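You operate a simulated robot arm through the tools that you are given. There is no shell and no other tool. Be economical: measure what you need, move in short steps, check, and stop when the job is done.

Carry out the task below with a simulated two-armed robot. There is one attempt and no reset: what you move stays moved.

## Task
Take the green block from the ledge of the right panel and leave it on the cover of the left conveyor. Press the moisture test button two times. Fetch the yellow collar from the shelf of the sample bench and set it on the shelf under the heater. Put the pot labelled "Soya" from the back of the sample bench on the dispatch mark and the pot that says "Sesame" on the back of the sack table. Count the blue pads on the back of the sample bench, then put as many of the plugs from the back of the sample bench on the shelf under the heater. Put the cloth from the top of the green trolley on the shelf of the sample bench. Turn the collar heat knob to 120. Shut the chaff drawer. Fetch the basket from the top of the right motor table and set it on the lower shelf of the green trolley. Fetch the green collar and set it on top of the blue box. Take the white block on the top of the left motor table and put it away on the top of the right motor table. Stack the tin labelled "Grease" from the top of the left motor table on top of the tin that says "Sunflower". The order is free. Set down upright: green block, pot.

It is judged by the outcome, as a careful person would: the job done as asked, and still so three seconds after it is handed in. It fails if anything else is knocked over, pushed out of place, dropped, spilled or broken. A push-on lid holds only when it is set on centred and level and pressed home; a screw cap is set on level and turned clockwise until tight. Flat cloth is picked up by pressing the open fingertips on it (5 to 10 N) and closing them slowly along it; thin cloth reads only 2 to 8 mm in the jaws.

## Robot
Two 7-joint arms with two-finger grippers on one trunk, on a base that drives. Base frame: it is fixed to the floor where the robot stands at the start and does not move with it; the origin is under the middle of the robot, x ahead of it, y to its left, z up. Lengths are in mm, angles in degrees, forces in N, time in s.
The left shoulder is at the start at [34, 161, 1181], the right one opposite. With the tool pointing down near the work surface each hand reaches from about 100 to 400 mm from the robot's upright axis, wherever it stands, measured 20 degrees to its own side. Places, roughly: back of the sack table [-1800, -2000, 400]; basket (5x5x5 cm) [1800, 400, 800]; blue box [4000, 5000, 1000]; blue pad (5x4x4 cm) [300, -1900, 800]; blue pad (6x12x5 cm) [500, -2000, 800]; chaff drawer [-500, -1400, 500]; cloth (9x7x4 cm) [2000, -1700, 800]; collar [1000, -1750, 500]; collar heat knob [-400, -3600, 1000]; cover of the left conveyor (24x72 cm) [-1900, 500, 360]; dispatch mark (25x19 cm) [1880, -3740, 800]; green block (6x4x5 cm) [500, -200, 1000]; green collar (5x5x2 cm) [2100, 400, 800]; lower shelf of the green trolley [1700, -1600, 400]; moisture test button [500, -1500, 900]; plug (3x3x4 cm) [900, -2000, 800]; pot [1000, -2000, 750]; shelf of the sample bench [700, -1800, 400]; shelf under the heater [-600, -3600, 300]; tin [-3250, 750, 750]; top of the right motor table [2200, 700, 800]; white block (3x4x3 cm) [-3000, 1000, 800]. Payload 2.45 kg a hand.
The TCP of each hand is the grasp point between the finger pads, 26 mm short of the fingertips. In the tool frame z runs along the fingers and y along their closing line. Largest opening 96 mm; the body of the gripper starts 69 mm behind the TCP.
Orientation is that of the tool frame in the base frame, as a unit quaternion [w, x, y, z]. With the fingers straight down and closing along the base's y, the tool's x points along the base's -x, its y along +y and its z along -z.

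## Interface
- The arms move only by the tool send_rows. It takes "left_moves", "right_moves" or both (then of equal length, played together; a hand with none holds still); each is a list of rows, each a list of 7 numbers: the shift along the tool's x, y, z in mm, then the turn, a rotation vector about the tool's x, y, z in degrees, then the finger opening in mm, from 0 to 96. In form: [[dx, dy, dz, rx, ry, rz, claw], ...]. A call has 1 to 8 rows; each row is the pose to reach, as a shift and turn from the pose commanded when the call began, along the tool's axes at that moment. Each row takes 0.2 s and may step no farther than 50 mm and 8.6 degrees from the row before; otherwise, or with a gripper value out of range, the whole call is refused. A pose out of reach is approached as far as the arm can. The call stops where the force on the tool passes 40 N (or 10 N more than at its start, if that is more) or the arm is blocked; 0.2 s more then pass. The fingers move at their own pace and stop on an object; they squeeze with about 32 N. The grip force told is the motor's: it shows also when the fingers shut on nothing. Time passes only in rows, and 0.2 s behind the last, so rows that repeat a pose let the fingers close. It gives the time, the measured TCP pose, the force on the tool (base axes), the opening and the grip force at its end, in the units of the frame above (readings bear some noise), with the torque about the TCP (base axes, N m) and any sound that the robot's microphone picked up.
- Cameras (640 x 400 px; columns grow to the right, rows downward): "scene" is now at [90, -23.4, 1662.3]; the picture's right is [-0.27, -0.96, 0.00], its down [-0.67, 0.19, -0.71] and it looks along [0.69, -0.19, -0.70] (base axes); focal length 254 px, centre (320, 200). "left" rides on the left gripper at [82, -3, -98] in its tool frame; the picture's right is [0.04, 1.00, 0.00], its down [-0.73, 0.03, -0.68] and it looks along [-0.68, 0.03, 0.73] (tool axes); focal length 256 px, centre (320, 200). "right" rides on the right gripper at [82, 3, -98] in its tool frame; the picture's right is [-0.04, 1.00, 0.00], its down [-0.73, -0.03, -0.68] and it looks along [-0.68, -0.03, 0.73] (tool axes); focal length 256 px, centre (320, 200). There is no depth. A picture from a camera that has moved, and an enlarged one, comes with that camera's place and axes in the base frame and with its lens.
- capture(camera): a new picture of that camera. The clock stands still meanwhile.
- raise_lower(by): slides the trunk up (or, below 0, down) by that many mm; the arms and the scene camera ride with it, the base frame stays. It gives what a move gives, with no picture.
- steer(legs): drives the robot by 1 to 6 legs, each [ahead, left, turn to the left] in mm, mm and degrees, along the robot's own axes; the way and the turn of a leg run together, so that a leg with both is an arc; at most 1500 mm and 180 degrees a leg. The arms and the cameras ride along, it lands a little off, and it stops where it bumps. It gives what a move gives.
- turn_head(pan, tilt): turns the head with the scene camera to pan (to the left, within 120 degrees either way) and tilt (down, from -29 to 69), counted from straight ahead of the robot. It gives what a move gives.
- zoom(camera, box): a new picture of the part [left, top, right, bottom] of that camera's present view, enlarged. The clock stands still meanwhile.
- finish_job(): hands the job in; it is judged then, once.

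Go step by step. Nothing tells you exact positions but the pictures and the camera data: compare them with the known pose of the tool, close in by small moves and look again before you grip or let go. The budget is 577 turns and 370 pictures, counting those below and the enlarged ones. Unless the task says otherwise, let go and move clear before handing in.

The tools are called as a command line: name --argument value ..., lists and objects as JSON in quotes. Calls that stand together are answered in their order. send_rows: Moves the arms, as the interface text tells. Its arguments: {"type":"object","properties":{"left_moves":{"type":"array","items":{"type":"array","items":{"type":"number"}}},"right_moves":{"type":"array","items":{"type":"array","items":{"type":"number"}}}},"required":[]} The other tools are called the same way: raise_lower (by) slides the trunk up or down; steer (legs) drives the base; turn_head (pan, tilt) turns the head that bears the scene camera; capture (camera) takes a picture; zoom (camera, box) takes an enlarged picture of a part of a camera's view; finish_job () hands the job in.

At the start:

```text
t: 0.0
left_ee_pos: [451.6, 28.1, 1227.9]
left_orientation: [-0.001, -0.001, 1.0, 0.001]
left_contact_force: [0.4, -0.9, -0.1]
left_moment: [0.01, 0.04, 0.02]
left_width: 95.8
left_gripper_force: 0.0
right_ee_pos: [415.7, -416.9, 1278.8]
right_orientation: [-0.001, -0.001, 1.0, -0.001]
right_contact_force: [0.4, 0.1, -0.4]
right_moment: [-0.04, 0.03, 0.01]
right_width: 96.2
right_gripper_force: 0.0
trunk travel left (down, up): [-350.0, 217.0]
robot x, y, heading: [-1.4, 7.0, 0.1]
head pan, tilt: [-15.6, 44.2]
```

scene: 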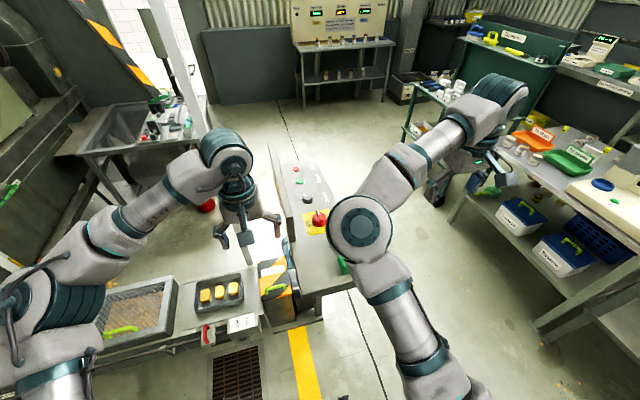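
right: 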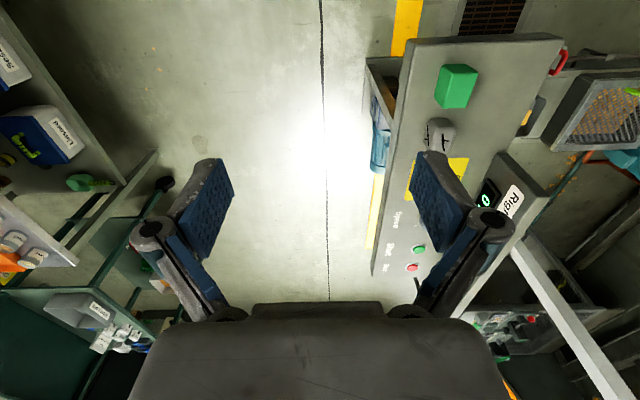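
left: 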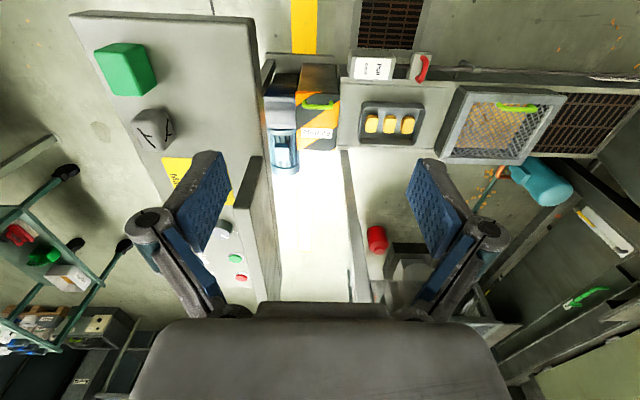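

The green block is near [480, -214, 980] on the right panel. I'll look closer at it and survey the surroundings.

zoom --camera "right" --box '[360, 20, 580, 160]'

turn_head --pan -70 --tilt 30

capture --camera "scene"

turn_head --pan -120 --tilt 30

capture --camera "scene"

turn_head --pan 110 --tilt 30

capture --camera "scene"

```text
2.86 times, centred on (470, 90) of right
camera zoom: at [333.1, -412.3, 1377.4], right [0.04, 1.0, 0.0], down [0.73, -0.03, 0.68], along [0.68, -0.03, -0.73], focal length 731 px, centre (-109, 514)
```

zoom: 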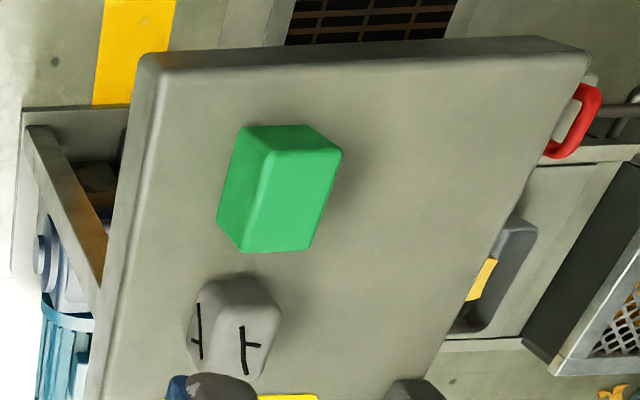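

```text
t: 1.2
left_ee_pos: [447.9, 27.4, 1229.0]
left_orientation: [0.001, 0.0, 1.0, 0.0]
left_contact_force: [-0.3, 0.3, 0.7]
left_moment: [-0.02, 0.0, 0.01]
left_width: 95.9
left_gripper_force: 0.1
right_ee_pos: [412.1, -416.9, 1281.7]
right_orientation: [0.001, 0.0, 1.0, -0.001]
right_contact_force: [0.1, -0.4, -0.5]
right_moment: [-0.01, 0.01, 0.01]
right_width: 96.0
right_gripper_force: 0.1
trunk travel left (down, up): [-350.0, 217.0]
robot x, y, heading: [1.9, 0.5, -0.1]
head pan, tilt: [-70.0, 30.0]
```

```text
365 pictures are left
camera scene: at [42.2, -86.4, 1683.9], right [-0.94, -0.34, 0.0], down [-0.18, 0.47, -0.86], along [0.29, -0.81, -0.5], focal length 254 px, centre (320, 200)
```

scene: 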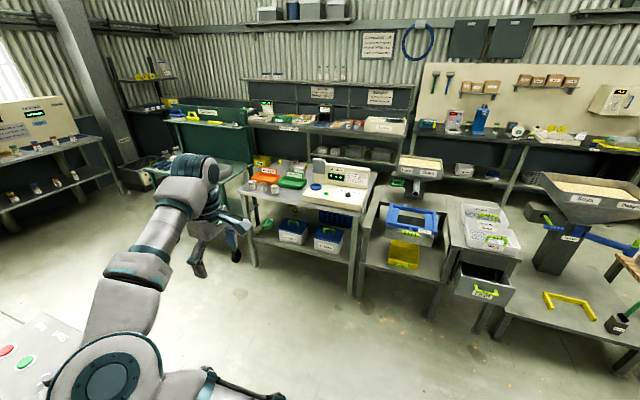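

```text
t: 2.4
left_ee_pos: [448.2, 27.4, 1229.3]
left_orientation: [0.001, 0.001, 1.0, 0.0]
left_contact_force: [0.3, 0.2, 0.4]
left_moment: [-0.01, 0.0, 0.01]
left_width: 96.2
left_gripper_force: 0.0
right_ee_pos: [411.6, -417.4, 1282.0]
right_orientation: [0.0, -0.001, 1.0, -0.001]
right_contact_force: [0.1, 0.1, -0.7]
right_moment: [-0.02, 0.04, 0.0]
right_width: 96.3
right_gripper_force: 0.1
trunk travel left (down, up): [-350.0, 217.0]
robot x, y, heading: [-0.3, 1.5, -0.0]
head pan, tilt: [-120.0, 30.0]
```

```text
364 pictures are left
camera scene: at [-34.2, -79.8, 1684.2], right [-0.87, 0.5, 0.0], down [0.25, 0.43, -0.87], along [-0.43, -0.75, -0.5], focal length 254 px, centre (320, 200)
```

scene: 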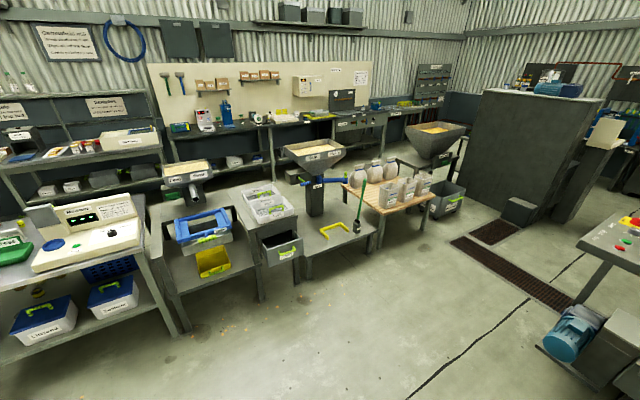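

```text
t: 5.7
left_ee_pos: [449.2, 27.5, 1228.1]
left_orientation: [0.001, -0.001, 1.0, -0.001]
left_contact_force: [-0.2, -0.6, 0.9]
left_moment: [0.03, -0.01, -0.02]
left_width: 95.7
left_gripper_force: 0.1
right_ee_pos: [412.5, -417.9, 1280.6]
right_orientation: [0.002, 0.001, 1.0, -0.001]
right_contact_force: [0.1, -0.2, 0.6]
right_moment: [0.0, -0.01, -0.01]
right_width: 96.0
right_gripper_force: 0.1
trunk travel left (down, up): [-350.0, 217.0]
robot x, y, heading: [-1.4, -1.5, -0.2]
head pan, tilt: [110.0, 30.0]
```

```text
363 pictures are left
camera scene: at [-20.0, 83.8, 1684.3], right [0.94, 0.34, 0.0], down [0.17, -0.47, -0.87], along [-0.3, 0.81, -0.5], focal length 254 px, centre (320, 200)
```

scene: 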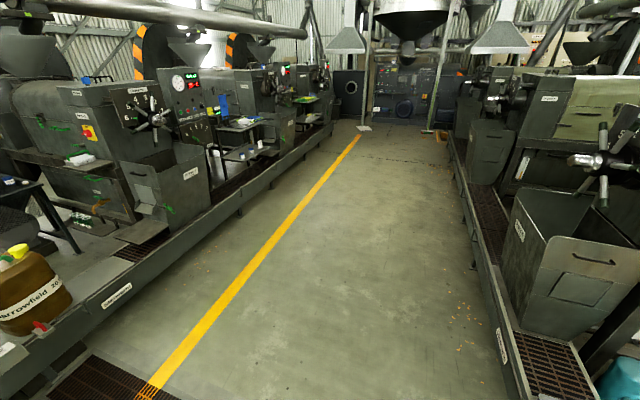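

The block's edges run along base x and y, and its short side is along y. I'll bring the right hand above it.

send_rows --right_moves '[[-12, 40, 0, 0, 0, 0, 96], [-24, 80, 20, 0, 0, 0, 96], [-36, 120, 50, 0, 0, 0, 96], [-50, 160, 90, 0, 0, 0, 96], [-66, 190, 125, 0, 0, 0, 96], [-66, 200, 160, 0, 0, 0, 96]]'

capture --camera "right"

turn_head --pan -20 --tilt 60

capture --camera "scene"

```text
refused: row 3 steps farther than a row can; nothing moved
```

```text
362 pictures are left
camera right: at [328.7, -412.2, 1378.8], right [0.04, 1.0, 0.0], down [0.73, -0.03, 0.68], along [0.68, -0.03, -0.73], focal length 256 px, centre (320, 200)
```

right: 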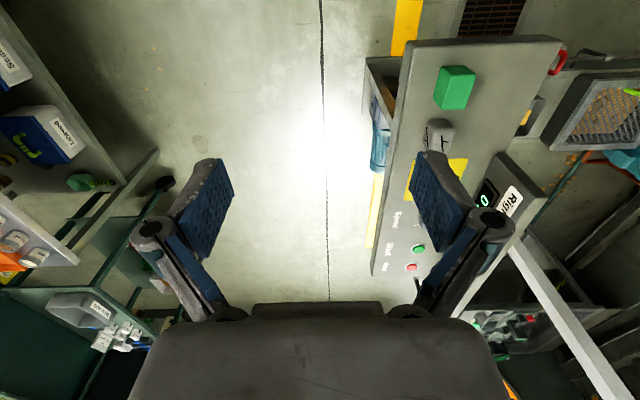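

```text
t: 7.8
left_ee_pos: [448.4, 26.9, 1229.1]
left_orientation: [0.001, 0.0, 1.0, -0.001]
left_contact_force: [-0.4, -0.4, -0.3]
left_moment: [-0.01, 0.01, -0.01]
left_width: 96.4
left_gripper_force: 0.1
right_ee_pos: [412.0, -418.5, 1280.2]
right_orientation: [0.002, -0.001, 1.0, -0.001]
right_contact_force: [0.1, -0.5, -0.2]
right_moment: [0.01, -0.03, 0.01]
right_width: 96.1
right_gripper_force: 0.1
trunk travel left (down, up): [-350.0, 217.0]
robot x, y, heading: [-2.0, 1.7, 0.1]
head pan, tilt: [-20.0, 60.0]
```

```text
361 pictures are left
camera scene: at [73.5, -24.1, 1641.7], right [-0.34, -0.94, 0.0], down [-0.82, 0.3, -0.5], along [0.47, -0.17, -0.87], focal length 254 px, centre (320, 200)
```

scene: 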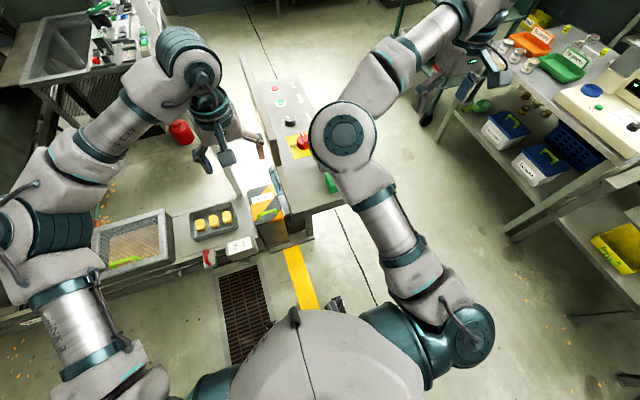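

The step was too long, so I'm sending it again in shorter rows.

send_rows --right_moves '[[-12, 40, 0, 0, 0, 0, 96], [-24, 80, 10, 0, 0, 0, 96], [-36, 120, 25, 0, 0, 0, 96], [-48, 155, 50, 0, 0, 0, 96], [-60, 180, 88, 0, 0, 0, 96], [-66, 195, 130, 0, 0, 0, 96], [-66, 200, 160, 0, 0, 0, 96]]'

capture --camera "right"

```text
t: 9.4
left_ee_pos: [446.8, 29.1, 1231.3]
left_orientation: [0.003, 0.0, 1.0, 0.001]
left_contact_force: [0.3, 0.4, 0.4]
left_moment: [-0.02, -0.01, 0.01]
left_width: 95.9
left_gripper_force: 0.1
right_ee_pos: [569.9, -303.8, 1177.9]
right_orientation: [0.002, -0.001, 1.0, -0.001]
right_contact_force: [-0.6, -0.2, -0.2]
right_moment: [0.02, 0.0, 0.03]
right_width: 95.9
right_gripper_force: 0.0
right hand out of reach, approached as far as the arm can: row 1, 2, 3, 4, 5, 6, 7
trunk travel left (down, up): [-350.0, 217.0]
robot x, y, heading: [-0.1, -0.3, 0.1]
head pan, tilt: [-20.0, 60.0]
```

```text
360 pictures are left
camera right: at [487.2, -298.9, 1275.2], right [0.04, 1.0, 0.0], down [0.73, -0.03, 0.68], along [0.68, -0.03, -0.73], focal length 256 px, centre (320, 200)
```

right: 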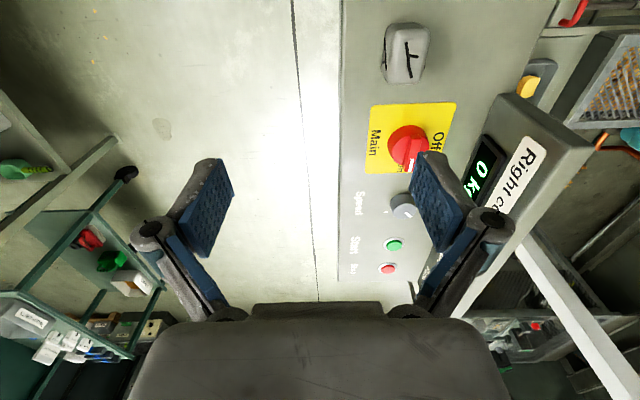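

The target was out of reach from here, so I'll raise the trunk and drive a little closer.

raise_lower --by 200

steer --legs '[[90, -80, 0]]'

capture --camera "scene"

capture --camera "left"

```text
t: 11.6
left_ee_pos: [448.7, 27.9, 1428.8]
left_orientation: [0.001, -0.001, 1.0, 0.0]
left_contact_force: [-0.9, 0.7, -0.5]
left_moment: [-0.03, 0.0, 0.05]
left_width: 96.0
left_gripper_force: 0.1
right_ee_pos: [569.7, -305.0, 1371.9]
right_orientation: [0.0, -0.002, 1.0, -0.001]
right_contact_force: [0.2, 0.7, 0.4]
right_moment: [-0.02, 0.0, -0.02]
right_width: 95.8
right_gripper_force: 0.0
trunk travel left (down, up): [-550.0, 17.0]
robot x, y, heading: [-2.0, 1.7, -0.2]
head pan, tilt: [-20.0, 60.0]
```

```text
t: 12.8
left_ee_pos: [535.6, -13.8, 1430.1]
left_orientation: [0.004, -0.002, 1.0, -0.012]
left_contact_force: [0.5, 0.9, 0.9]
left_moment: [0.01, 0.16, -0.03]
left_width: 96.0
left_gripper_force: 0.0
right_ee_pos: [655.3, -343.8, 1382.8]
right_orientation: [0.004, -0.006, 1.0, -0.013]
right_contact_force: [1.4, 5.7, 0.1]
right_moment: [-0.43, 0.12, -0.01]
right_width: 95.8
right_gripper_force: 0.0
trunk travel left (down, up): [-550.0, 17.0]
robot x, y, heading: [94.9, -72.5, 0.1]
head pan, tilt: [-20.0, 60.0]
```

```text
359 pictures are left
camera scene: at [130.1, -71.2, 1841.9], right [-0.34, -0.94, 0.01], down [-0.81, 0.29, -0.51], along [0.47, -0.18, -0.86], focal length 254 px, centre (320, 200)
```

scene: 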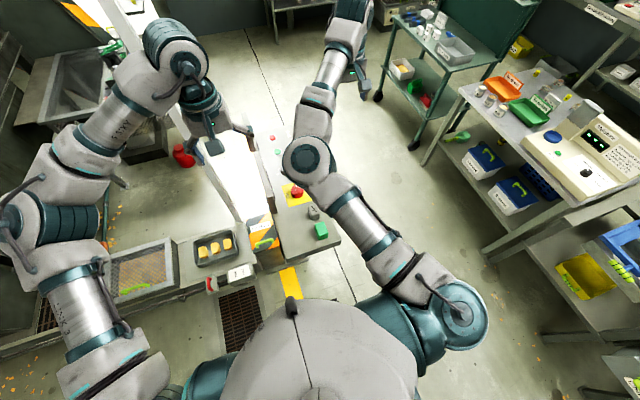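

```text
358 pictures are left
camera left: at [452.6, -12.5, 1529.6], right [-0.04, 1.0, -0.02], down [0.73, 0.05, 0.68], along [0.68, 0.01, -0.73], focal length 256 px, centre (320, 200)
```

left: 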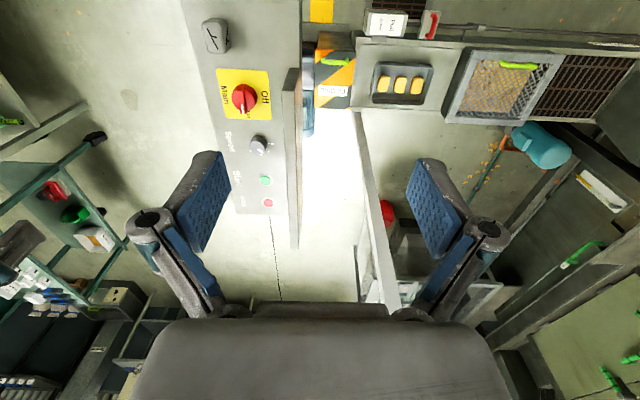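

The block is in reach now. I'll bring the right hand over it from above.

send_rows --right_moves '[[25, 18, 10, 0, 0, 0, 96], [55, 40, 30, 0, 0, 0, 96], [85, 62, 57, 0, 0, 0, 96], [112, 82, 88, 0, 0, 0, 96], [138, 100, 122, 0, 0, 0, 96], [158, 114, 160, 0, 0, 0, 96], [170, 123, 200, 0, 0, 0, 96], [177, 127, 233, 0, 0, 0, 96]]'

capture --camera "right"

```text
t: 14.8
left_ee_pos: [528.8, 22.4, 1431.9]
left_orientation: [0.006, -0.003, 1.0, -0.022]
left_contact_force: [1.7, 0.8, 0.2]
left_moment: [-0.08, 0.11, 0.01]
left_width: 96.0
left_gripper_force: 0.1
right_ee_pos: [588.9, -264.7, 1076.8]
right_orientation: [0.074, 0.015, 0.996, -0.055]
right_contact_force: [-0.4, 2.0, -0.6]
right_moment: [-0.16, -0.01, 0.03]
right_width: 95.9
right_gripper_force: 0.1
right hand out of reach, approached as far as the arm can: row 1, 2, 3, 4, 5, 6, 7, 8
trunk travel left (down, up): [-550.0, 17.0]
robot x, y, heading: [92.2, -67.2, -0.1]
head pan, tilt: [-20.0, 60.0]
stopped in row 8 (right hand): the arm was blocked; the commanded pose is now the measured one
```

```text
357 pictures are left
camera right: at [491.1, -244.8, 1160.1], right [0.08, 0.99, -0.1], down [0.62, 0.03, 0.78], along [0.78, -0.12, -0.62], focal length 256 px, centre (320, 200)
```

right: 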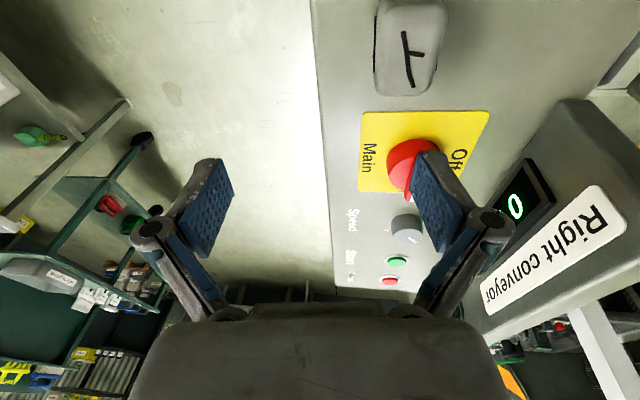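

The right arm is blocked, maybe by the left hand. I'll look before moving again.

turn_head --pan -5 --tilt 55

capture --camera "scene"

```text
t: 15.6
left_ee_pos: [531.1, -18.6, 1433.6]
left_orientation: [0.006, -0.001, 1.0, -0.009]
left_contact_force: [0.2, 0.1, -0.3]
left_moment: [0.0, -0.01, 0.0]
left_width: 96.0
left_gripper_force: 0.1
right_ee_pos: [592.8, -300.8, 1074.4]
right_orientation: [0.079, 0.021, 0.996, -0.048]
right_contact_force: [0.4, -0.7, 0.1]
right_moment: [0.07, 0.02, -0.01]
right_width: 95.8
right_gripper_force: 0.0
trunk travel left (down, up): [-550.0, 17.0]
robot x, y, heading: [93.5, -73.2, -0.2]
head pan, tilt: [-5.0, 55.0]
```

```text
356 pictures are left
camera scene: at [147.7, -110.3, 1847.1], right [-0.09, -1.0, -0.02], down [-0.82, 0.08, -0.57], along [0.57, -0.04, -0.82], focal length 254 px, centre (320, 200)
```

scene: 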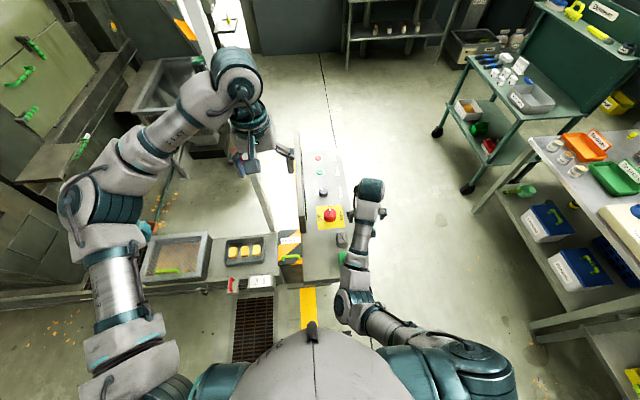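

The right forearm hangs over the block area with its elbow inward. I'll lift that hand straight up and away.

send_rows --right_moves '[[0, 0, -45, 0, 0, 0, 96], [0, 0, -90, 0, 0, 0, 96], [0, -15, -135, 0, 0, 0, 96], [0, -35, -175, 0, 0, 0, 96], [0, -60, -215, 0, 0, 0, 96], [0, -85, -255, 0, 0, 0, 96], [0, -110, -290, 0, 0, 0, 96]]'

capture --camera "scene"

```text
t: 17.4
left_ee_pos: [527.7, -67.4, 1433.8]
left_orientation: [0.007, 0.002, 1.0, 0.005]
left_contact_force: [-1.7, -0.9, -0.1]
left_moment: [0.13, -0.11, -0.05]
left_width: 95.9
left_gripper_force: 0.1
right_ee_pos: [581.9, -502.7, 1356.5]
right_orientation: [0.074, 0.021, 0.997, -0.024]
right_contact_force: [-0.8, -1.9, -0.6]
right_moment: [0.16, -0.11, 0.04]
right_width: 95.9
right_gripper_force: 0.1
right hand out of reach, approached as far as the arm can: row 1, 2, 3, 4, 5, 6, 7
trunk travel left (down, up): [-550.0, 17.0]
robot x, y, heading: [90.5, -85.1, -0.1]
head pan, tilt: [-5.0, 55.0]
stopped in row 7 (right hand): the arm was blocked; the commanded pose is now the measured one
```

```text
355 pictures are left
camera scene: at [150.4, -133.8, 1846.6], right [-0.09, -1.0, -0.02], down [-0.82, 0.09, -0.57], along [0.57, -0.03, -0.82], focal length 254 px, centre (320, 200)
```

scene: 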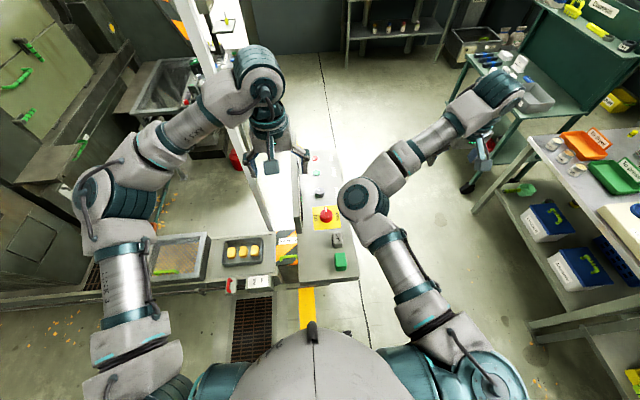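

The block is undisturbed. I'll bring the right hand lower, level it, and see whether it settles into a workable posture.

send_rows --right_moves '[[10, 5, 35, -0.5, 1.5, -0.4, 96], [25, 10, 70, -1, 3, -0.8, 96], [40, 20, 105, -1.5, 4.5, -1.2, 96], [55, 30, 140, -2, 6, -1.6, 96], [70, 40, 170, -2.5, 7.5, -2, 96], [85, 50, 200, -2.8, 8.5, -2.4, 96], [95, 60, 220, -2.8, 8.5, -2.4, 96], [95, 60, 220, -2.8, 8.5, -2.4, 96]]'

capture --camera "scene"

```text
t: 19.4
left_ee_pos: [521.5, -88.7, 1436.9]
left_orientation: [0.009, 0.004, 1.0, 0.01]
left_contact_force: [-1.4, -0.8, -1.1]
left_moment: [0.11, -0.1, -0.01]
left_width: 96.0
left_gripper_force: 0.1
right_ee_pos: [535.9, -489.9, 1109.4]
right_orientation: [0.002, 0.002, 1.0, 0.003]
right_contact_force: [-0.8, -0.4, -0.2]
right_moment: [0.07, -0.12, -0.02]
right_width: 96.1
right_gripper_force: 0.0
right hand out of reach, approached as far as the arm can: row 3, 4, 5, 6, 7, 8
trunk travel left (down, up): [-550.0, 17.0]
robot x, y, heading: [91.4, -83.8, -0.1]
head pan, tilt: [-5.0, 55.0]
stopped in row 8 (right hand): the arm was blocked; the commanded pose is now the measured one
```

```text
354 pictures are left
camera scene: at [149.0, -140.2, 1846.7], right [-0.09, -1.0, -0.03], down [-0.82, 0.09, -0.57], along [0.57, -0.03, -0.82], focal length 254 px, centre (320, 200)
```

scene: 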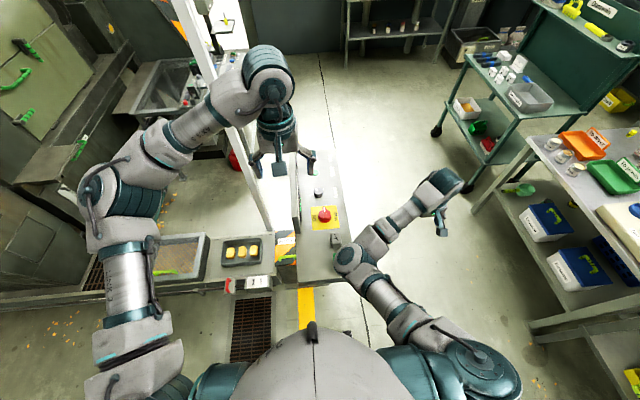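

The right elbow sits close to the panel's near end. I'll zoom to see whether it touches.

zoom --camera "scene" --box '[260, 180, 460, 305]'

```text
3.20 times, centred on (360, 242) of scene
camera zoom: at [149.0, -140.2, 1846.7], right [-0.09, -1.0, -0.03], down [-0.82, 0.09, -0.57], along [0.57, -0.03, -0.82], focal length 813 px, centre (192, 64)
```

zoom: 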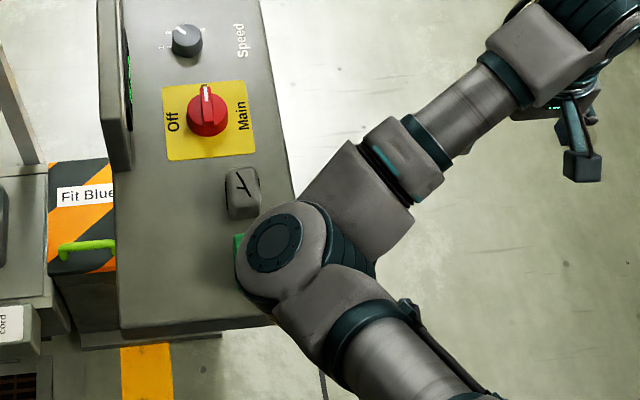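

The block hasn't moved but the elbow is right above it. I'll lift the hand the way it came.

send_rows --right_moves '[[0, 0, -40, 0, 0, 0, 96], [-10, -10, -80, 0, 0, 0, 96], [-20, -20, -120, 0, 0, 0, 96], [-30, -30, -160, 0, 0, 0, 96], [-40, -40, -200, 0, 0, 0, 96], [-50, -50, -240, 0, 0, 0, 96]]'

zoom --camera "scene" --box '[260, 180, 460, 305]'

```text
t: 21.0
left_ee_pos: [518.0, -31.1, 1436.5]
left_orientation: [0.01, -0.001, 1.0, -0.005]
left_contact_force: [0.4, 0.1, 0.3]
left_moment: [0.0, -0.02, -0.01]
left_width: 96.1
left_gripper_force: 0.0
right_ee_pos: [582.9, -485.3, 1366.6]
right_orientation: [0.004, -0.002, 1.0, -0.014]
right_contact_force: [0.2, 0.1, 1.0]
right_moment: [-0.02, 0.02, 0.02]
right_width: 96.0
right_gripper_force: 0.1
trunk travel left (down, up): [-550.0, 17.0]
robot x, y, heading: [91.9, -78.8, -0.2]
head pan, tilt: [-5.0, 55.0]
stopped in row 6 (right hand): the arm was blocked; the commanded pose is now the measured one
```

```text
3.20 times, centred on (360, 242) of scene
camera zoom: at [149.9, -51.0, 1847.2], right [-0.09, -1.0, 0.02], down [-0.82, 0.06, -0.57], along [0.57, -0.06, -0.82], focal length 813 px, centre (192, 64)
```

zoom: 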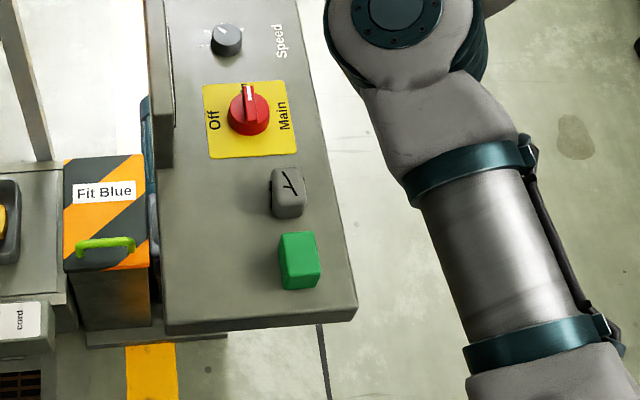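

The block is untouched. I'll shift the robot to the right of the panel so that the left arm, whose elbow is outward, can take the block.

steer --legs '[[-20, -270, 0]]'

send_rows --left_moves '[[0, 0, 0, 0, 0, 0, 96], [0, 0, 0, 0, 0, 0, 96], [0, 0, 0, 0, 0, 0, 96], [0, 0, 0, 0, 0, 0, 96], [0, 0, 0, 0, 0, 0, 96], [0, 0, 0, 0, 0, 0, 96]]'

capture --camera "scene"

```text
t: 22.9
left_ee_pos: [499.1, -299.3, 1435.9]
left_orientation: [0.01, -0.001, 1.0, -0.008]
left_contact_force: [0.8, -0.8, 1.0]
left_moment: [-0.05, 0.08, -0.03]
left_width: 96.2
left_gripper_force: 0.0
right_ee_pos: [561.9, -752.4, 1366.6]
right_orientation: [0.004, -0.004, 1.0, -0.015]
right_contact_force: [-0.4, 1.6, 0.5]
right_moment: [-0.05, 0.07, 0.0]
right_width: 96.2
right_gripper_force: 0.0
trunk travel left (down, up): [-550.0, 17.0]
robot x, y, heading: [72.9, -350.9, -0.5]
head pan, tilt: [-5.0, 55.0]
```

```text
t: 24.5
left_ee_pos: [488.1, -315.6, 1441.3]
left_orientation: [0.014, 0.0, 1.0, -0.003]
left_contact_force: [-0.7, -0.2, 0.1]
left_moment: [-0.01, -0.02, -0.01]
left_width: 95.8
left_gripper_force: 0.1
right_ee_pos: [552.0, -770.6, 1368.0]
right_orientation: [0.008, -0.003, 1.0, -0.009]
right_contact_force: [0.6, 0.9, 0.8]
right_moment: [-0.03, 0.01, 0.01]
right_width: 96.1
right_gripper_force: 0.1
trunk travel left (down, up): [-550.0, 17.0]
robot x, y, heading: [71.7, -358.1, -0.1]
head pan, tilt: [-5.0, 55.0]
stopped in row 6 (left hand): the arm was blocked; the commanded pose is now the measured one
```

```text
351 pictures are left
camera scene: at [128.8, -373.4, 1847.3], right [-0.09, -1.0, -0.01], down [-0.82, 0.08, -0.57], along [0.57, -0.05, -0.82], focal length 254 px, centre (320, 200)
```

scene: 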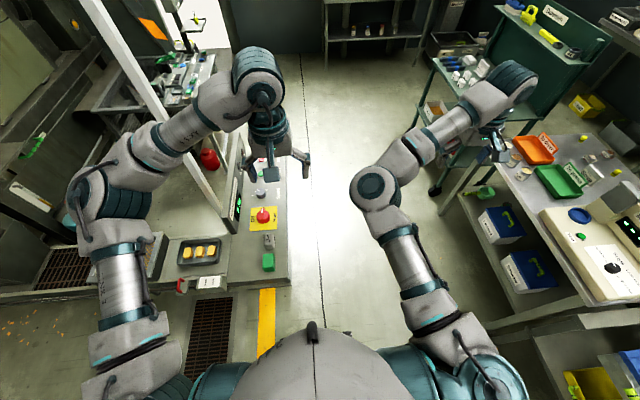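

The left hand is well placed now. I'll lower it to just above the block.

send_rows --left_moves '[[0, 15, 30, 0, 0, 0, 96], [2, 30, 65, 0, 0, 0, 96], [4, 45, 100, 0, 0, 0, 96], [6, 60, 135, 0, 0, 0, 96], [8, 75, 170, 0, 0, 0, 96], [9, 88, 205, 0, 0, 0, 96], [10, 100, 240, 0, 0, 0, 96], [10, 100, 260, 0, 0, 0, 96]]'

capture --camera "left"

capture --camera "scene"

```text
t: 26.3
left_ee_pos: [487.7, -241.7, 1183.4]
left_orientation: [0.015, 0.002, 1.0, 0.007]
left_contact_force: [0.2, -0.9, -0.6]
left_moment: [0.05, -0.01, 0.01]
left_width: 95.9
left_gripper_force: 0.1
right_ee_pos: [551.6, -799.1, 1359.0]
right_orientation: [0.007, -0.001, 1.0, 0.0]
right_contact_force: [-1.0, -0.1, 0.4]
right_moment: [0.02, -0.05, -0.01]
right_width: 96.0
right_gripper_force: 0.1
trunk travel left (down, up): [-550.0, 17.0]
robot x, y, heading: [69.0, -359.4, 0.2]
head pan, tilt: [-5.0, 55.0]
```

```text
350 pictures are left
camera left: at [402.7, -244.8, 1280.0], right [-0.04, 1.0, 0.01], down [0.71, 0.02, 0.7], along [0.7, 0.03, -0.71], focal length 256 px, centre (320, 200)
```

left: 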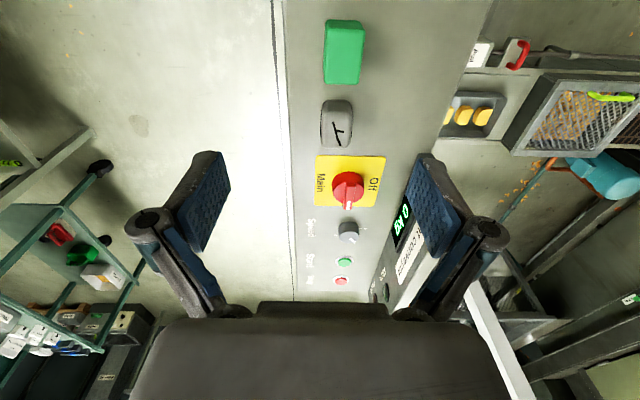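

```text
349 pictures are left
camera scene: at [128.9, -402.0, 1846.9], right [-0.09, -1.0, -0.02], down [-0.82, 0.09, -0.57], along [0.57, -0.04, -0.82], focal length 254 px, centre (320, 200)
```

scene: 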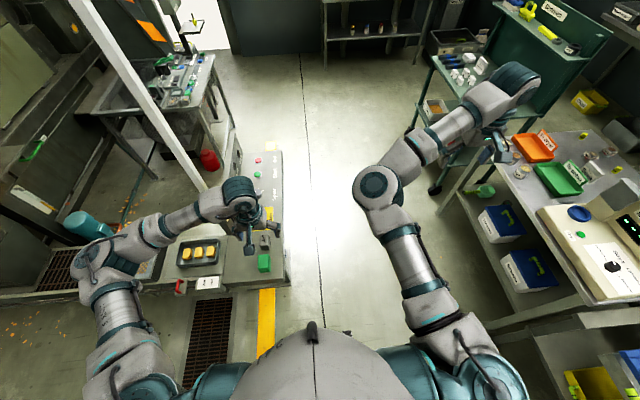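

The left arm follows well. I'll let the sway settle and then look again.

send_rows --left_moves '[[0, 0, 0, 0, 0, 0, 96], [0, 0, 0, 0, 0, 0, 96], [0, 0, 0, 0, 0, 0, 96], [0, 0, 0, 0, 0, 0, 96], [0, 0, 0, 0, 0, 0, 96], [0, 0, 0, 0, 0, 0, 96], [0, 0, 0, 0, 0, 0, 96], [0, 0, 0, 0, 0, 0, 96]]'

send_rows --left_moves '[[0, 0, 0, 0, 0, 0, 96], [0, 0, 0, 0, 0, 0, 96], [0, 0, 0, 0, 0, 0, 96], [0, 0, 0, 0, 0, 0, 96]]'

zoom --camera "left" --box '[260, 0, 420, 100]'

```text
t: 28.3
left_ee_pos: [481.7, -242.9, 1185.1]
left_orientation: [0.017, 0.003, 1.0, 0.005]
left_contact_force: [-0.5, 0.5, -0.3]
left_moment: [0.01, 0.01, -0.05]
left_width: 95.7
left_gripper_force: 0.0
right_ee_pos: [546.4, -799.6, 1363.3]
right_orientation: [0.01, 0.002, 1.0, -0.001]
right_contact_force: [0.4, -0.4, -0.2]
right_moment: [0.02, -0.03, -0.01]
right_width: 96.1
right_gripper_force: 0.1
trunk travel left (down, up): [-550.0, 17.0]
robot x, y, heading: [69.1, -361.2, -0.3]
head pan, tilt: [-5.0, 55.0]
stopped in row 8 (left hand): the arm was blocked; the commanded pose is now the measured one
```

```text
t: 29.3
left_ee_pos: [482.3, -240.9, 1183.5]
left_orientation: [0.016, 0.002, 1.0, 0.004]
left_contact_force: [-0.3, -0.3, -0.5]
left_moment: [0.04, 0.02, 0.02]
left_width: 96.0
left_gripper_force: 0.0
right_ee_pos: [548.1, -797.3, 1363.3]
right_orientation: [0.01, 0.001, 1.0, -0.003]
right_contact_force: [0.0, 0.2, -0.2]
right_moment: [0.0, -0.05, -0.03]
right_width: 96.0
right_gripper_force: 0.0
trunk travel left (down, up): [-550.0, 17.0]
robot x, y, heading: [74.8, -360.2, -0.4]
head pan, tilt: [-5.0, 55.0]
```

```text
4.00 times, centred on (340, 50) of left
camera zoom: at [398.5, -243.1, 1281.3], right [-0.04, 1.0, 0.01], down [0.71, 0.02, 0.7], along [0.7, 0.03, -0.71], focal length 1024 px, centre (240, 800)
```

zoom: 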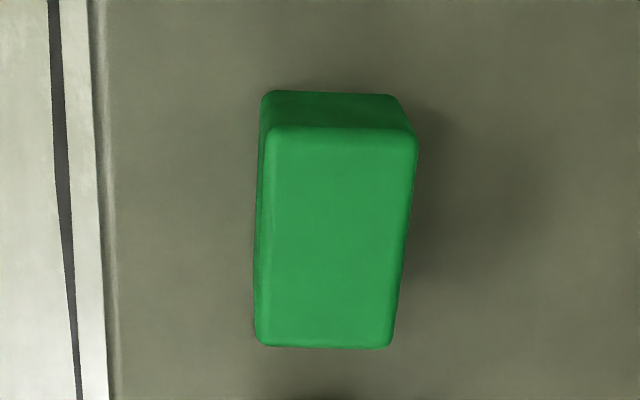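

Block top is at about z=990, centred near [481, -214]. I'll descend around it in two stages.

send_rows --left_moves '[[2, 9, 35, 0.5, 1.8, -0.2, 96], [4, 18, 70, 0.5, 1.8, -0.2, 96], [5, 27, 105, 0.5, 1.8, -0.2, 96], [6, 27, 135, 0.5, 1.8, -0.2, 96], [6, 27, 135, 0.5, 1.8, -0.2, 96], [6, 27, 135, 0.5, 1.8, -0.2, 96]]'

capture --camera "left"

```text
t: 30.7
left_ee_pos: [480.1, -190.6, 1045.2]
left_orientation: [0.0, -0.001, 1.0, -0.01]
left_contact_force: [0.1, 1.2, 0.1]
left_moment: [-0.08, -0.01, 0.0]
left_width: 96.0
left_gripper_force: 0.0
right_ee_pos: [548.1, -767.2, 1370.2]
right_orientation: [0.009, -0.001, 1.0, -0.013]
right_contact_force: [0.1, -0.1, 0.1]
right_moment: [-0.03, 0.06, 0.0]
right_width: 96.2
right_gripper_force: 0.0
trunk travel left (down, up): [-550.0, 17.0]
robot x, y, heading: [73.8, -359.2, 0.1]
head pan, tilt: [-5.0, 55.0]
```

```text
347 pictures are left
camera left: at [399.7, -189.9, 1144.7], right [-0.04, 1.0, -0.02], down [0.73, 0.04, 0.68], along [0.68, 0.01, -0.73], focal length 256 px, centre (320, 200)
```

left: 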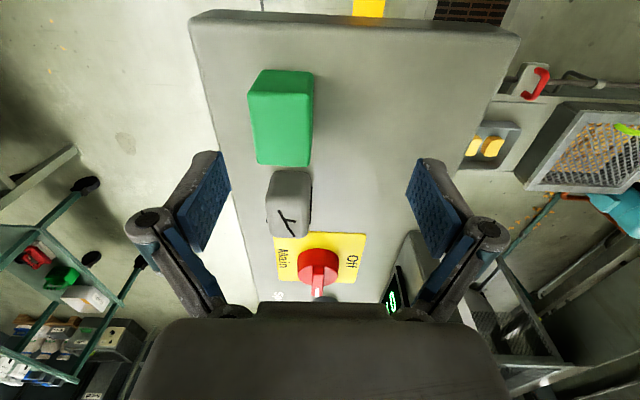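

The trunk sways sideways after moves. I'll hold until it settles.

send_rows --left_moves '[[0, 0, 0, 0, 0, 0, 96], [0, 0, 0, 0, 0, 0, 96], [0, 0, 0, 0, 0, 0, 96], [0, 0, 0, 0, 0, 0, 96]]'

send_rows --left_moves '[[0, 0, 0, 0, 0, 0, 96], [0, 0, 0, 0, 0, 0, 96], [0, 0, 0, 0, 0, 0, 96], [0, 0, 0, 0, 0, 0, 96]]'

send_rows --left_moves '[[0, 0, 0, 0, 0, 0, 96], [0, 0, 0, 0, 0, 0, 96], [0, 0, 0, 0, 0, 0, 96], [0, 0, 0, 0, 0, 0, 96]]'

```text
t: 31.7
left_ee_pos: [480.5, -192.7, 1045.2]
left_orientation: [0.0, -0.002, 1.0, -0.01]
left_contact_force: [0.1, 0.5, 0.1]
left_moment: [-0.03, 0.0, 0.02]
left_width: 96.0
left_gripper_force: 0.1
right_ee_pos: [548.0, -768.9, 1371.7]
right_orientation: [0.009, -0.001, 1.0, -0.013]
right_contact_force: [0.7, 0.0, 0.0]
right_moment: [-0.04, 0.03, -0.01]
right_width: 95.8
right_gripper_force: 0.1
trunk travel left (down, up): [-550.0, 17.0]
robot x, y, heading: [72.5, -363.2, -0.0]
head pan, tilt: [-5.0, 55.0]
```

```text
t: 32.7
left_ee_pos: [480.0, -194.3, 1045.4]
left_orientation: [0.0, -0.001, 1.0, -0.009]
left_contact_force: [0.0, 0.8, 0.1]
left_moment: [-0.05, 0.02, 0.01]
left_width: 95.8
left_gripper_force: 0.1
right_ee_pos: [546.7, -773.2, 1370.9]
right_orientation: [0.009, 0.0, 1.0, -0.011]
right_contact_force: [0.6, 1.0, 1.0]
right_moment: [-0.01, 0.03, -0.01]
right_width: 96.1
right_gripper_force: 0.3
trunk travel left (down, up): [-550.0, 17.0]
robot x, y, heading: [74.1, -359.2, -0.2]
head pan, tilt: [-5.0, 55.0]
```

```text
t: 33.7
left_ee_pos: [481.4, -197.8, 1046.4]
left_orientation: [0.0, 0.0, 1.0, -0.008]
left_contact_force: [0.3, 0.9, 0.3]
left_moment: [-0.02, -0.02, -0.01]
left_width: 96.2
left_gripper_force: 0.0
right_ee_pos: [548.4, -776.6, 1369.0]
right_orientation: [0.009, 0.0, 1.0, -0.01]
right_contact_force: [-0.2, 0.3, 0.0]
right_moment: [-0.04, 0.04, 0.0]
right_width: 95.9
right_gripper_force: 0.1
trunk travel left (down, up): [-550.0, 17.0]
robot x, y, heading: [67.8, -359.6, 0.1]
head pan, tilt: [-5.0, 55.0]
```

The sway has become a slow creep, small against the finger clearance. I'll descend around the block and close.

send_rows --left_moves '[[0, -8, 0, 0, 0, 0, 96], [0, -15, 20, 0, 0, 0, 96], [0, -15, 45, 0, 0, 0, 96], [0, -15, 66, 0, 0, 0, 96], [0, -15, 66, 0, 0, 0, 96]]'

capture --camera "left"

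```text
t: 34.9
left_ee_pos: [482.5, -236.6, 984.0]
left_orientation: [0.001, 0.001, 1.0, 0.0]
left_contact_force: [0.7, -0.8, 0.4]
left_moment: [0.09, -0.03, -0.02]
left_width: 96.2
left_gripper_force: 0.2
right_ee_pos: [547.0, -807.7, 1361.1]
right_orientation: [0.01, 0.002, 1.0, 0.0]
right_contact_force: [-0.9, -0.3, -0.4]
right_moment: [0.03, -0.05, 0.0]
right_width: 96.0
right_gripper_force: 0.0
trunk travel left (down, up): [-550.0, 17.0]
robot x, y, heading: [67.9, -365.0, -0.2]
head pan, tilt: [-5.0, 55.0]
```

```text
346 pictures are left
camera left: at [401.4, -239.0, 1082.7], right [-0.04, 1.0, 0.0], down [0.73, 0.03, 0.68], along [0.68, 0.03, -0.73], focal length 256 px, centre (320, 200)
```

left: 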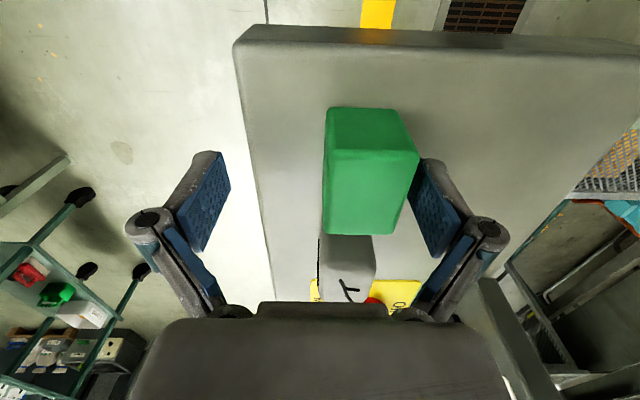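

The block is about 22 mm off centre, toward +y. I'll nudge the hand by a small amount, since the sway amplifies it.

send_rows --left_moves '[[0, 9, 0, 0, 0, 0, 96], [0, 9, 0, 0, 0, 0, 96]]'

capture --camera "left"

```text
t: 35.5
left_ee_pos: [481.2, -192.2, 979.4]
left_orientation: [0.001, 0.0, 1.0, -0.011]
left_contact_force: [-0.3, 1.5, -0.6]
left_moment: [-0.07, 0.0, 0.0]
left_width: 95.8
left_gripper_force: 0.1
right_ee_pos: [547.7, -760.6, 1372.9]
right_orientation: [0.01, -0.001, 1.0, -0.015]
right_contact_force: [0.8, 1.6, 0.7]
right_moment: [-0.12, 0.0, 0.04]
right_width: 95.9
right_gripper_force: 0.0
trunk travel left (down, up): [-550.0, 17.0]
robot x, y, heading: [71.8, -354.8, -0.2]
head pan, tilt: [-5.0, 55.0]
```

```text
345 pictures are left
camera left: at [400.3, -191.5, 1078.8], right [-0.04, 1.0, -0.02], down [0.73, 0.05, 0.68], along [0.68, 0.01, -0.73], focal length 256 px, centre (320, 200)
```

left: 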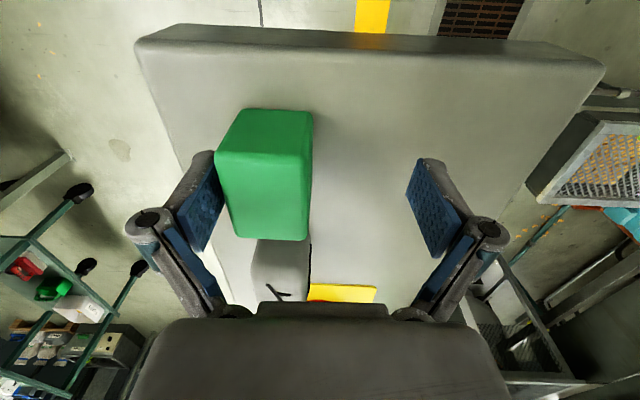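

The body rocks between two leans. The block is between the fingers either way, so I'll close slowly.

send_rows --left_moves '[[0, -5, 0, 0, 0, 0, 80], [0, -5, 0, 0, 0, 0, 65], [0, -5, 0, 0, 0, 0, 50], [0, -5, 0, 0, 0, 0, 35], [0, -5, 0, 0, 0, 0, 20], [0, -5, 0, 0, 0, 0, 20]]'

capture --camera "left"

```text
t: 36.9
left_ee_pos: [481.9, -231.5, 983.4]
left_orientation: [0.0, 0.002, 1.0, 0.001]
left_contact_force: [-0.4, -0.3, 0.5]
left_moment: [0.05, -0.01, 0.04]
left_width: 37.2
left_gripper_force: 32.1
right_ee_pos: [548.4, -805.4, 1360.8]
right_orientation: [0.01, 0.002, 1.0, 0.0]
right_contact_force: [-0.7, -0.6, -0.9]
right_moment: [0.03, -0.03, 0.0]
right_width: 96.0
right_gripper_force: 0.0
trunk travel left (down, up): [-550.0, 17.0]
robot x, y, heading: [72.5, -362.6, -0.1]
head pan, tilt: [-5.0, 55.0]
```

```text
344 pictures are left
camera left: at [401.3, -233.6, 1082.1], right [-0.04, 1.0, 0.0], down [0.73, 0.03, 0.68], along [0.68, 0.03, -0.74], focal length 256 px, centre (320, 200)
```

left: 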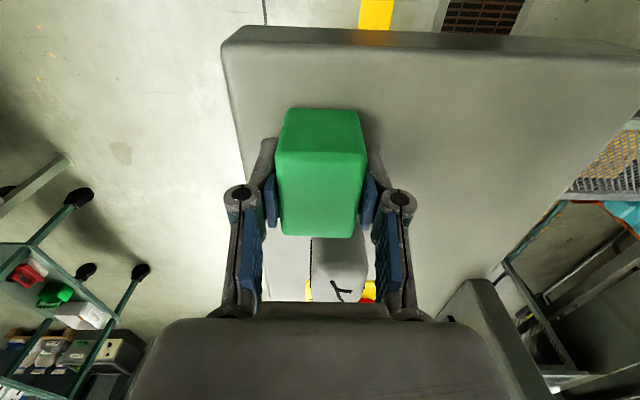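

Gripped at 37 mm. I'll lift it, then back away into the aisle.

send_rows --left_moves '[[0, 0, -35, 0, 0, 0, 20], [0, 0, -70, 0, 0, 0, 20], [0, 0, -105, 0, 0, 0, 20], [0, 0, -140, 0, 0, 0, 20], [0, 0, -175, 0, 0, 0, 20]]'

steer --legs '[[-690, 0, 0]]'

capture --camera "scene"

```text
t: 38.1
left_ee_pos: [481.0, -222.6, 1159.4]
left_orientation: [0.0, 0.0, 1.0, -0.001]
left_contact_force: [-0.7, -0.7, -1.5]
left_moment: [0.06, -0.01, 0.01]
left_width: 19.8
left_gripper_force: 0.1
right_ee_pos: [546.4, -794.3, 1364.1]
right_orientation: [0.009, 0.001, 1.0, -0.004]
right_contact_force: [-0.5, 0.2, 0.3]
right_moment: [0.02, -0.04, 0.01]
right_width: 96.2
right_gripper_force: 0.0
trunk travel left (down, up): [-550.0, 17.0]
robot x, y, heading: [69.3, -360.2, -0.5]
head pan, tilt: [-5.0, 55.0]
```

```text
t: 41.9
left_ee_pos: [-200.9, -234.3, 1158.5]
left_orientation: [0.0, 0.004, 1.0, 0.004]
left_contact_force: [0.1, -0.9, 0.8]
left_moment: [0.16, -0.03, -0.02]
left_width: 20.0
left_gripper_force: 0.1
right_ee_pos: [-139.9, -811.3, 1359.0]
right_orientation: [0.008, 0.003, 1.0, 0.001]
right_contact_force: [-0.3, -1.7, -0.9]
right_moment: [0.13, -0.06, 0.0]
right_width: 96.1
right_gripper_force: 0.1
trunk travel left (down, up): [-550.0, 17.0]
robot x, y, heading: [-609.8, -361.1, -0.3]
head pan, tilt: [-5.0, 55.0]
```

```text
343 pictures are left
camera scene: at [-553.7, -398.7, 1846.9], right [-0.1, -1.0, -0.02], down [-0.82, 0.09, -0.57], along [0.57, -0.04, -0.82], focal length 254 px, centre (320, 200)
```

scene: 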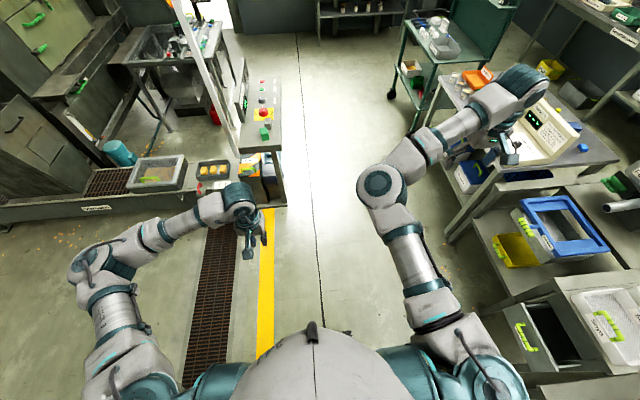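

The fingers came up empty: the block stayed behind on the panel. I'll check where it is.

zoom --camera "scene" --box '[210, 80, 330, 155]'

```text
5.33 times, centred on (270, 118) of scene
camera zoom: at [-553.7, -398.7, 1846.9], right [-0.1, -1.0, -0.02], down [-0.82, 0.09, -0.57], along [0.57, -0.04, -0.82], focal length 1355 px, centre (587, 640)
```

zoom: 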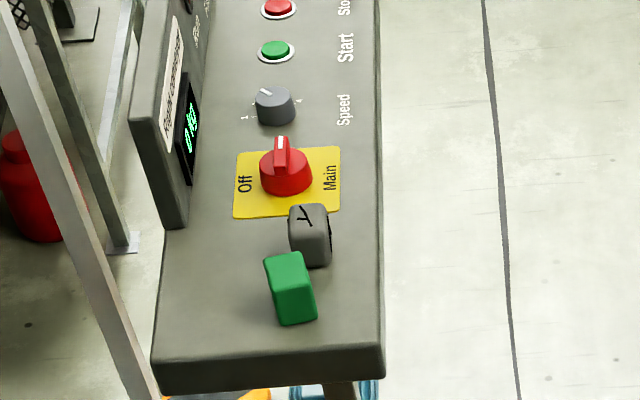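

The block still stands, turned slightly. Here in the open I'll tuck the right arm in to cut the sway and see whether its elbow goes outward.

send_rows --right_moves '[[15, 0, 45, 0, 0, 0, 96], [30, 0, 90, 0, 0, 0, 96], [50, 0, 130, 0, 0, 0, 96], [75, 5, 165, 0, 0, 0, 96], [100, 10, 200, 0, 0, 0, 96], [125, 20, 235, 0, 0, 0, 96], [150, 30, 270, 0, 0, 0, 96], [175, 40, 300, 0, 0, 0, 96]]'

capture --camera "scene"

```text
t: 43.7
left_ee_pos: [-206.5, -229.5, 1162.0]
left_orientation: [0.002, 0.005, 1.0, 0.0]
left_contact_force: [-0.5, -0.2, -0.7]
left_moment: [0.06, -0.02, -0.03]
left_width: 20.1
left_gripper_force: 0.1
right_ee_pos: [-309.2, -788.4, 1058.3]
right_orientation: [0.011, 0.004, 1.0, -0.002]
right_contact_force: [-1.2, -1.3, -0.4]
right_moment: [0.04, -0.07, 0.01]
right_width: 95.7
right_gripper_force: 0.0
right hand out of reach, approached as far as the arm can: row 7, 8
trunk travel left (down, up): [-550.0, 17.0]
robot x, y, heading: [-614.6, -366.6, -0.2]
head pan, tilt: [-5.0, 55.0]
```

```text
341 pictures are left
camera scene: at [-558.3, -383.5, 1847.4], right [-0.1, -1.0, -0.01], down [-0.82, 0.08, -0.57], along [0.57, -0.05, -0.82], focal length 254 px, centre (320, 200)
```

scene: 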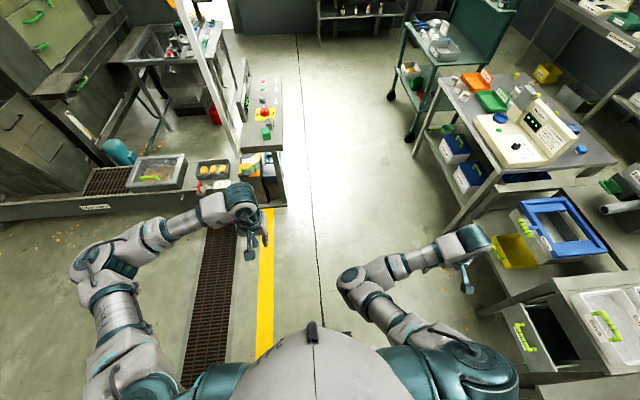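

The right elbow stays inward. I'll try parking that hand out at the right side, which should swing its elbow clear of the front.

send_rows --right_moves '[[35, -20, -10, 0, 0, 0, 60], [70, -40, -20, 0, 0, 0, 40], [105, -60, -30, 0, 0, 0, 20], [140, -80, -40, 0, 0, 0, 10], [175, -90, -50, 0, 0, 0, 10], [210, -100, -60, 0, 0, 0, 10], [245, -105, -70, 0, 0, 0, 10], [280, -110, -80, 0, 0, 0, 10]]'

capture --camera "scene"

```text
t: 45.5
left_ee_pos: [-208.2, -220.8, 1160.3]
left_orientation: [0.002, 0.004, 1.0, -0.003]
left_contact_force: [0.6, 0.4, 1.2]
left_moment: [0.0, -0.02, 0.01]
left_width: 19.9
left_gripper_force: 0.1
right_ee_pos: [-592.8, -884.7, 1135.3]
right_orientation: [0.011, 0.004, 1.0, -0.004]
right_contact_force: [-0.9, -0.2, 0.2]
right_moment: [0.01, -0.02, 0.01]
right_width: 9.9
right_gripper_force: 0.0
trunk travel left (down, up): [-550.0, 17.0]
robot x, y, heading: [-609.8, -361.8, -0.4]
head pan, tilt: [-5.0, 55.0]
```

```text
340 pictures are left
camera scene: at [-560.6, -365.9, 1847.6], right [-0.09, -1.0, 0.0], down [-0.82, 0.08, -0.57], along [0.57, -0.06, -0.82], focal length 254 px, centre (320, 200)
```

scene: 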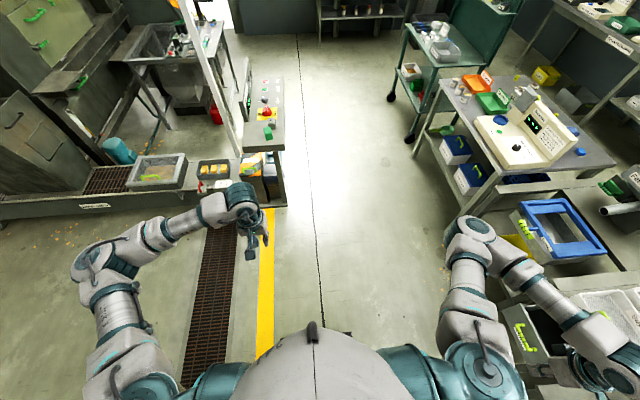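

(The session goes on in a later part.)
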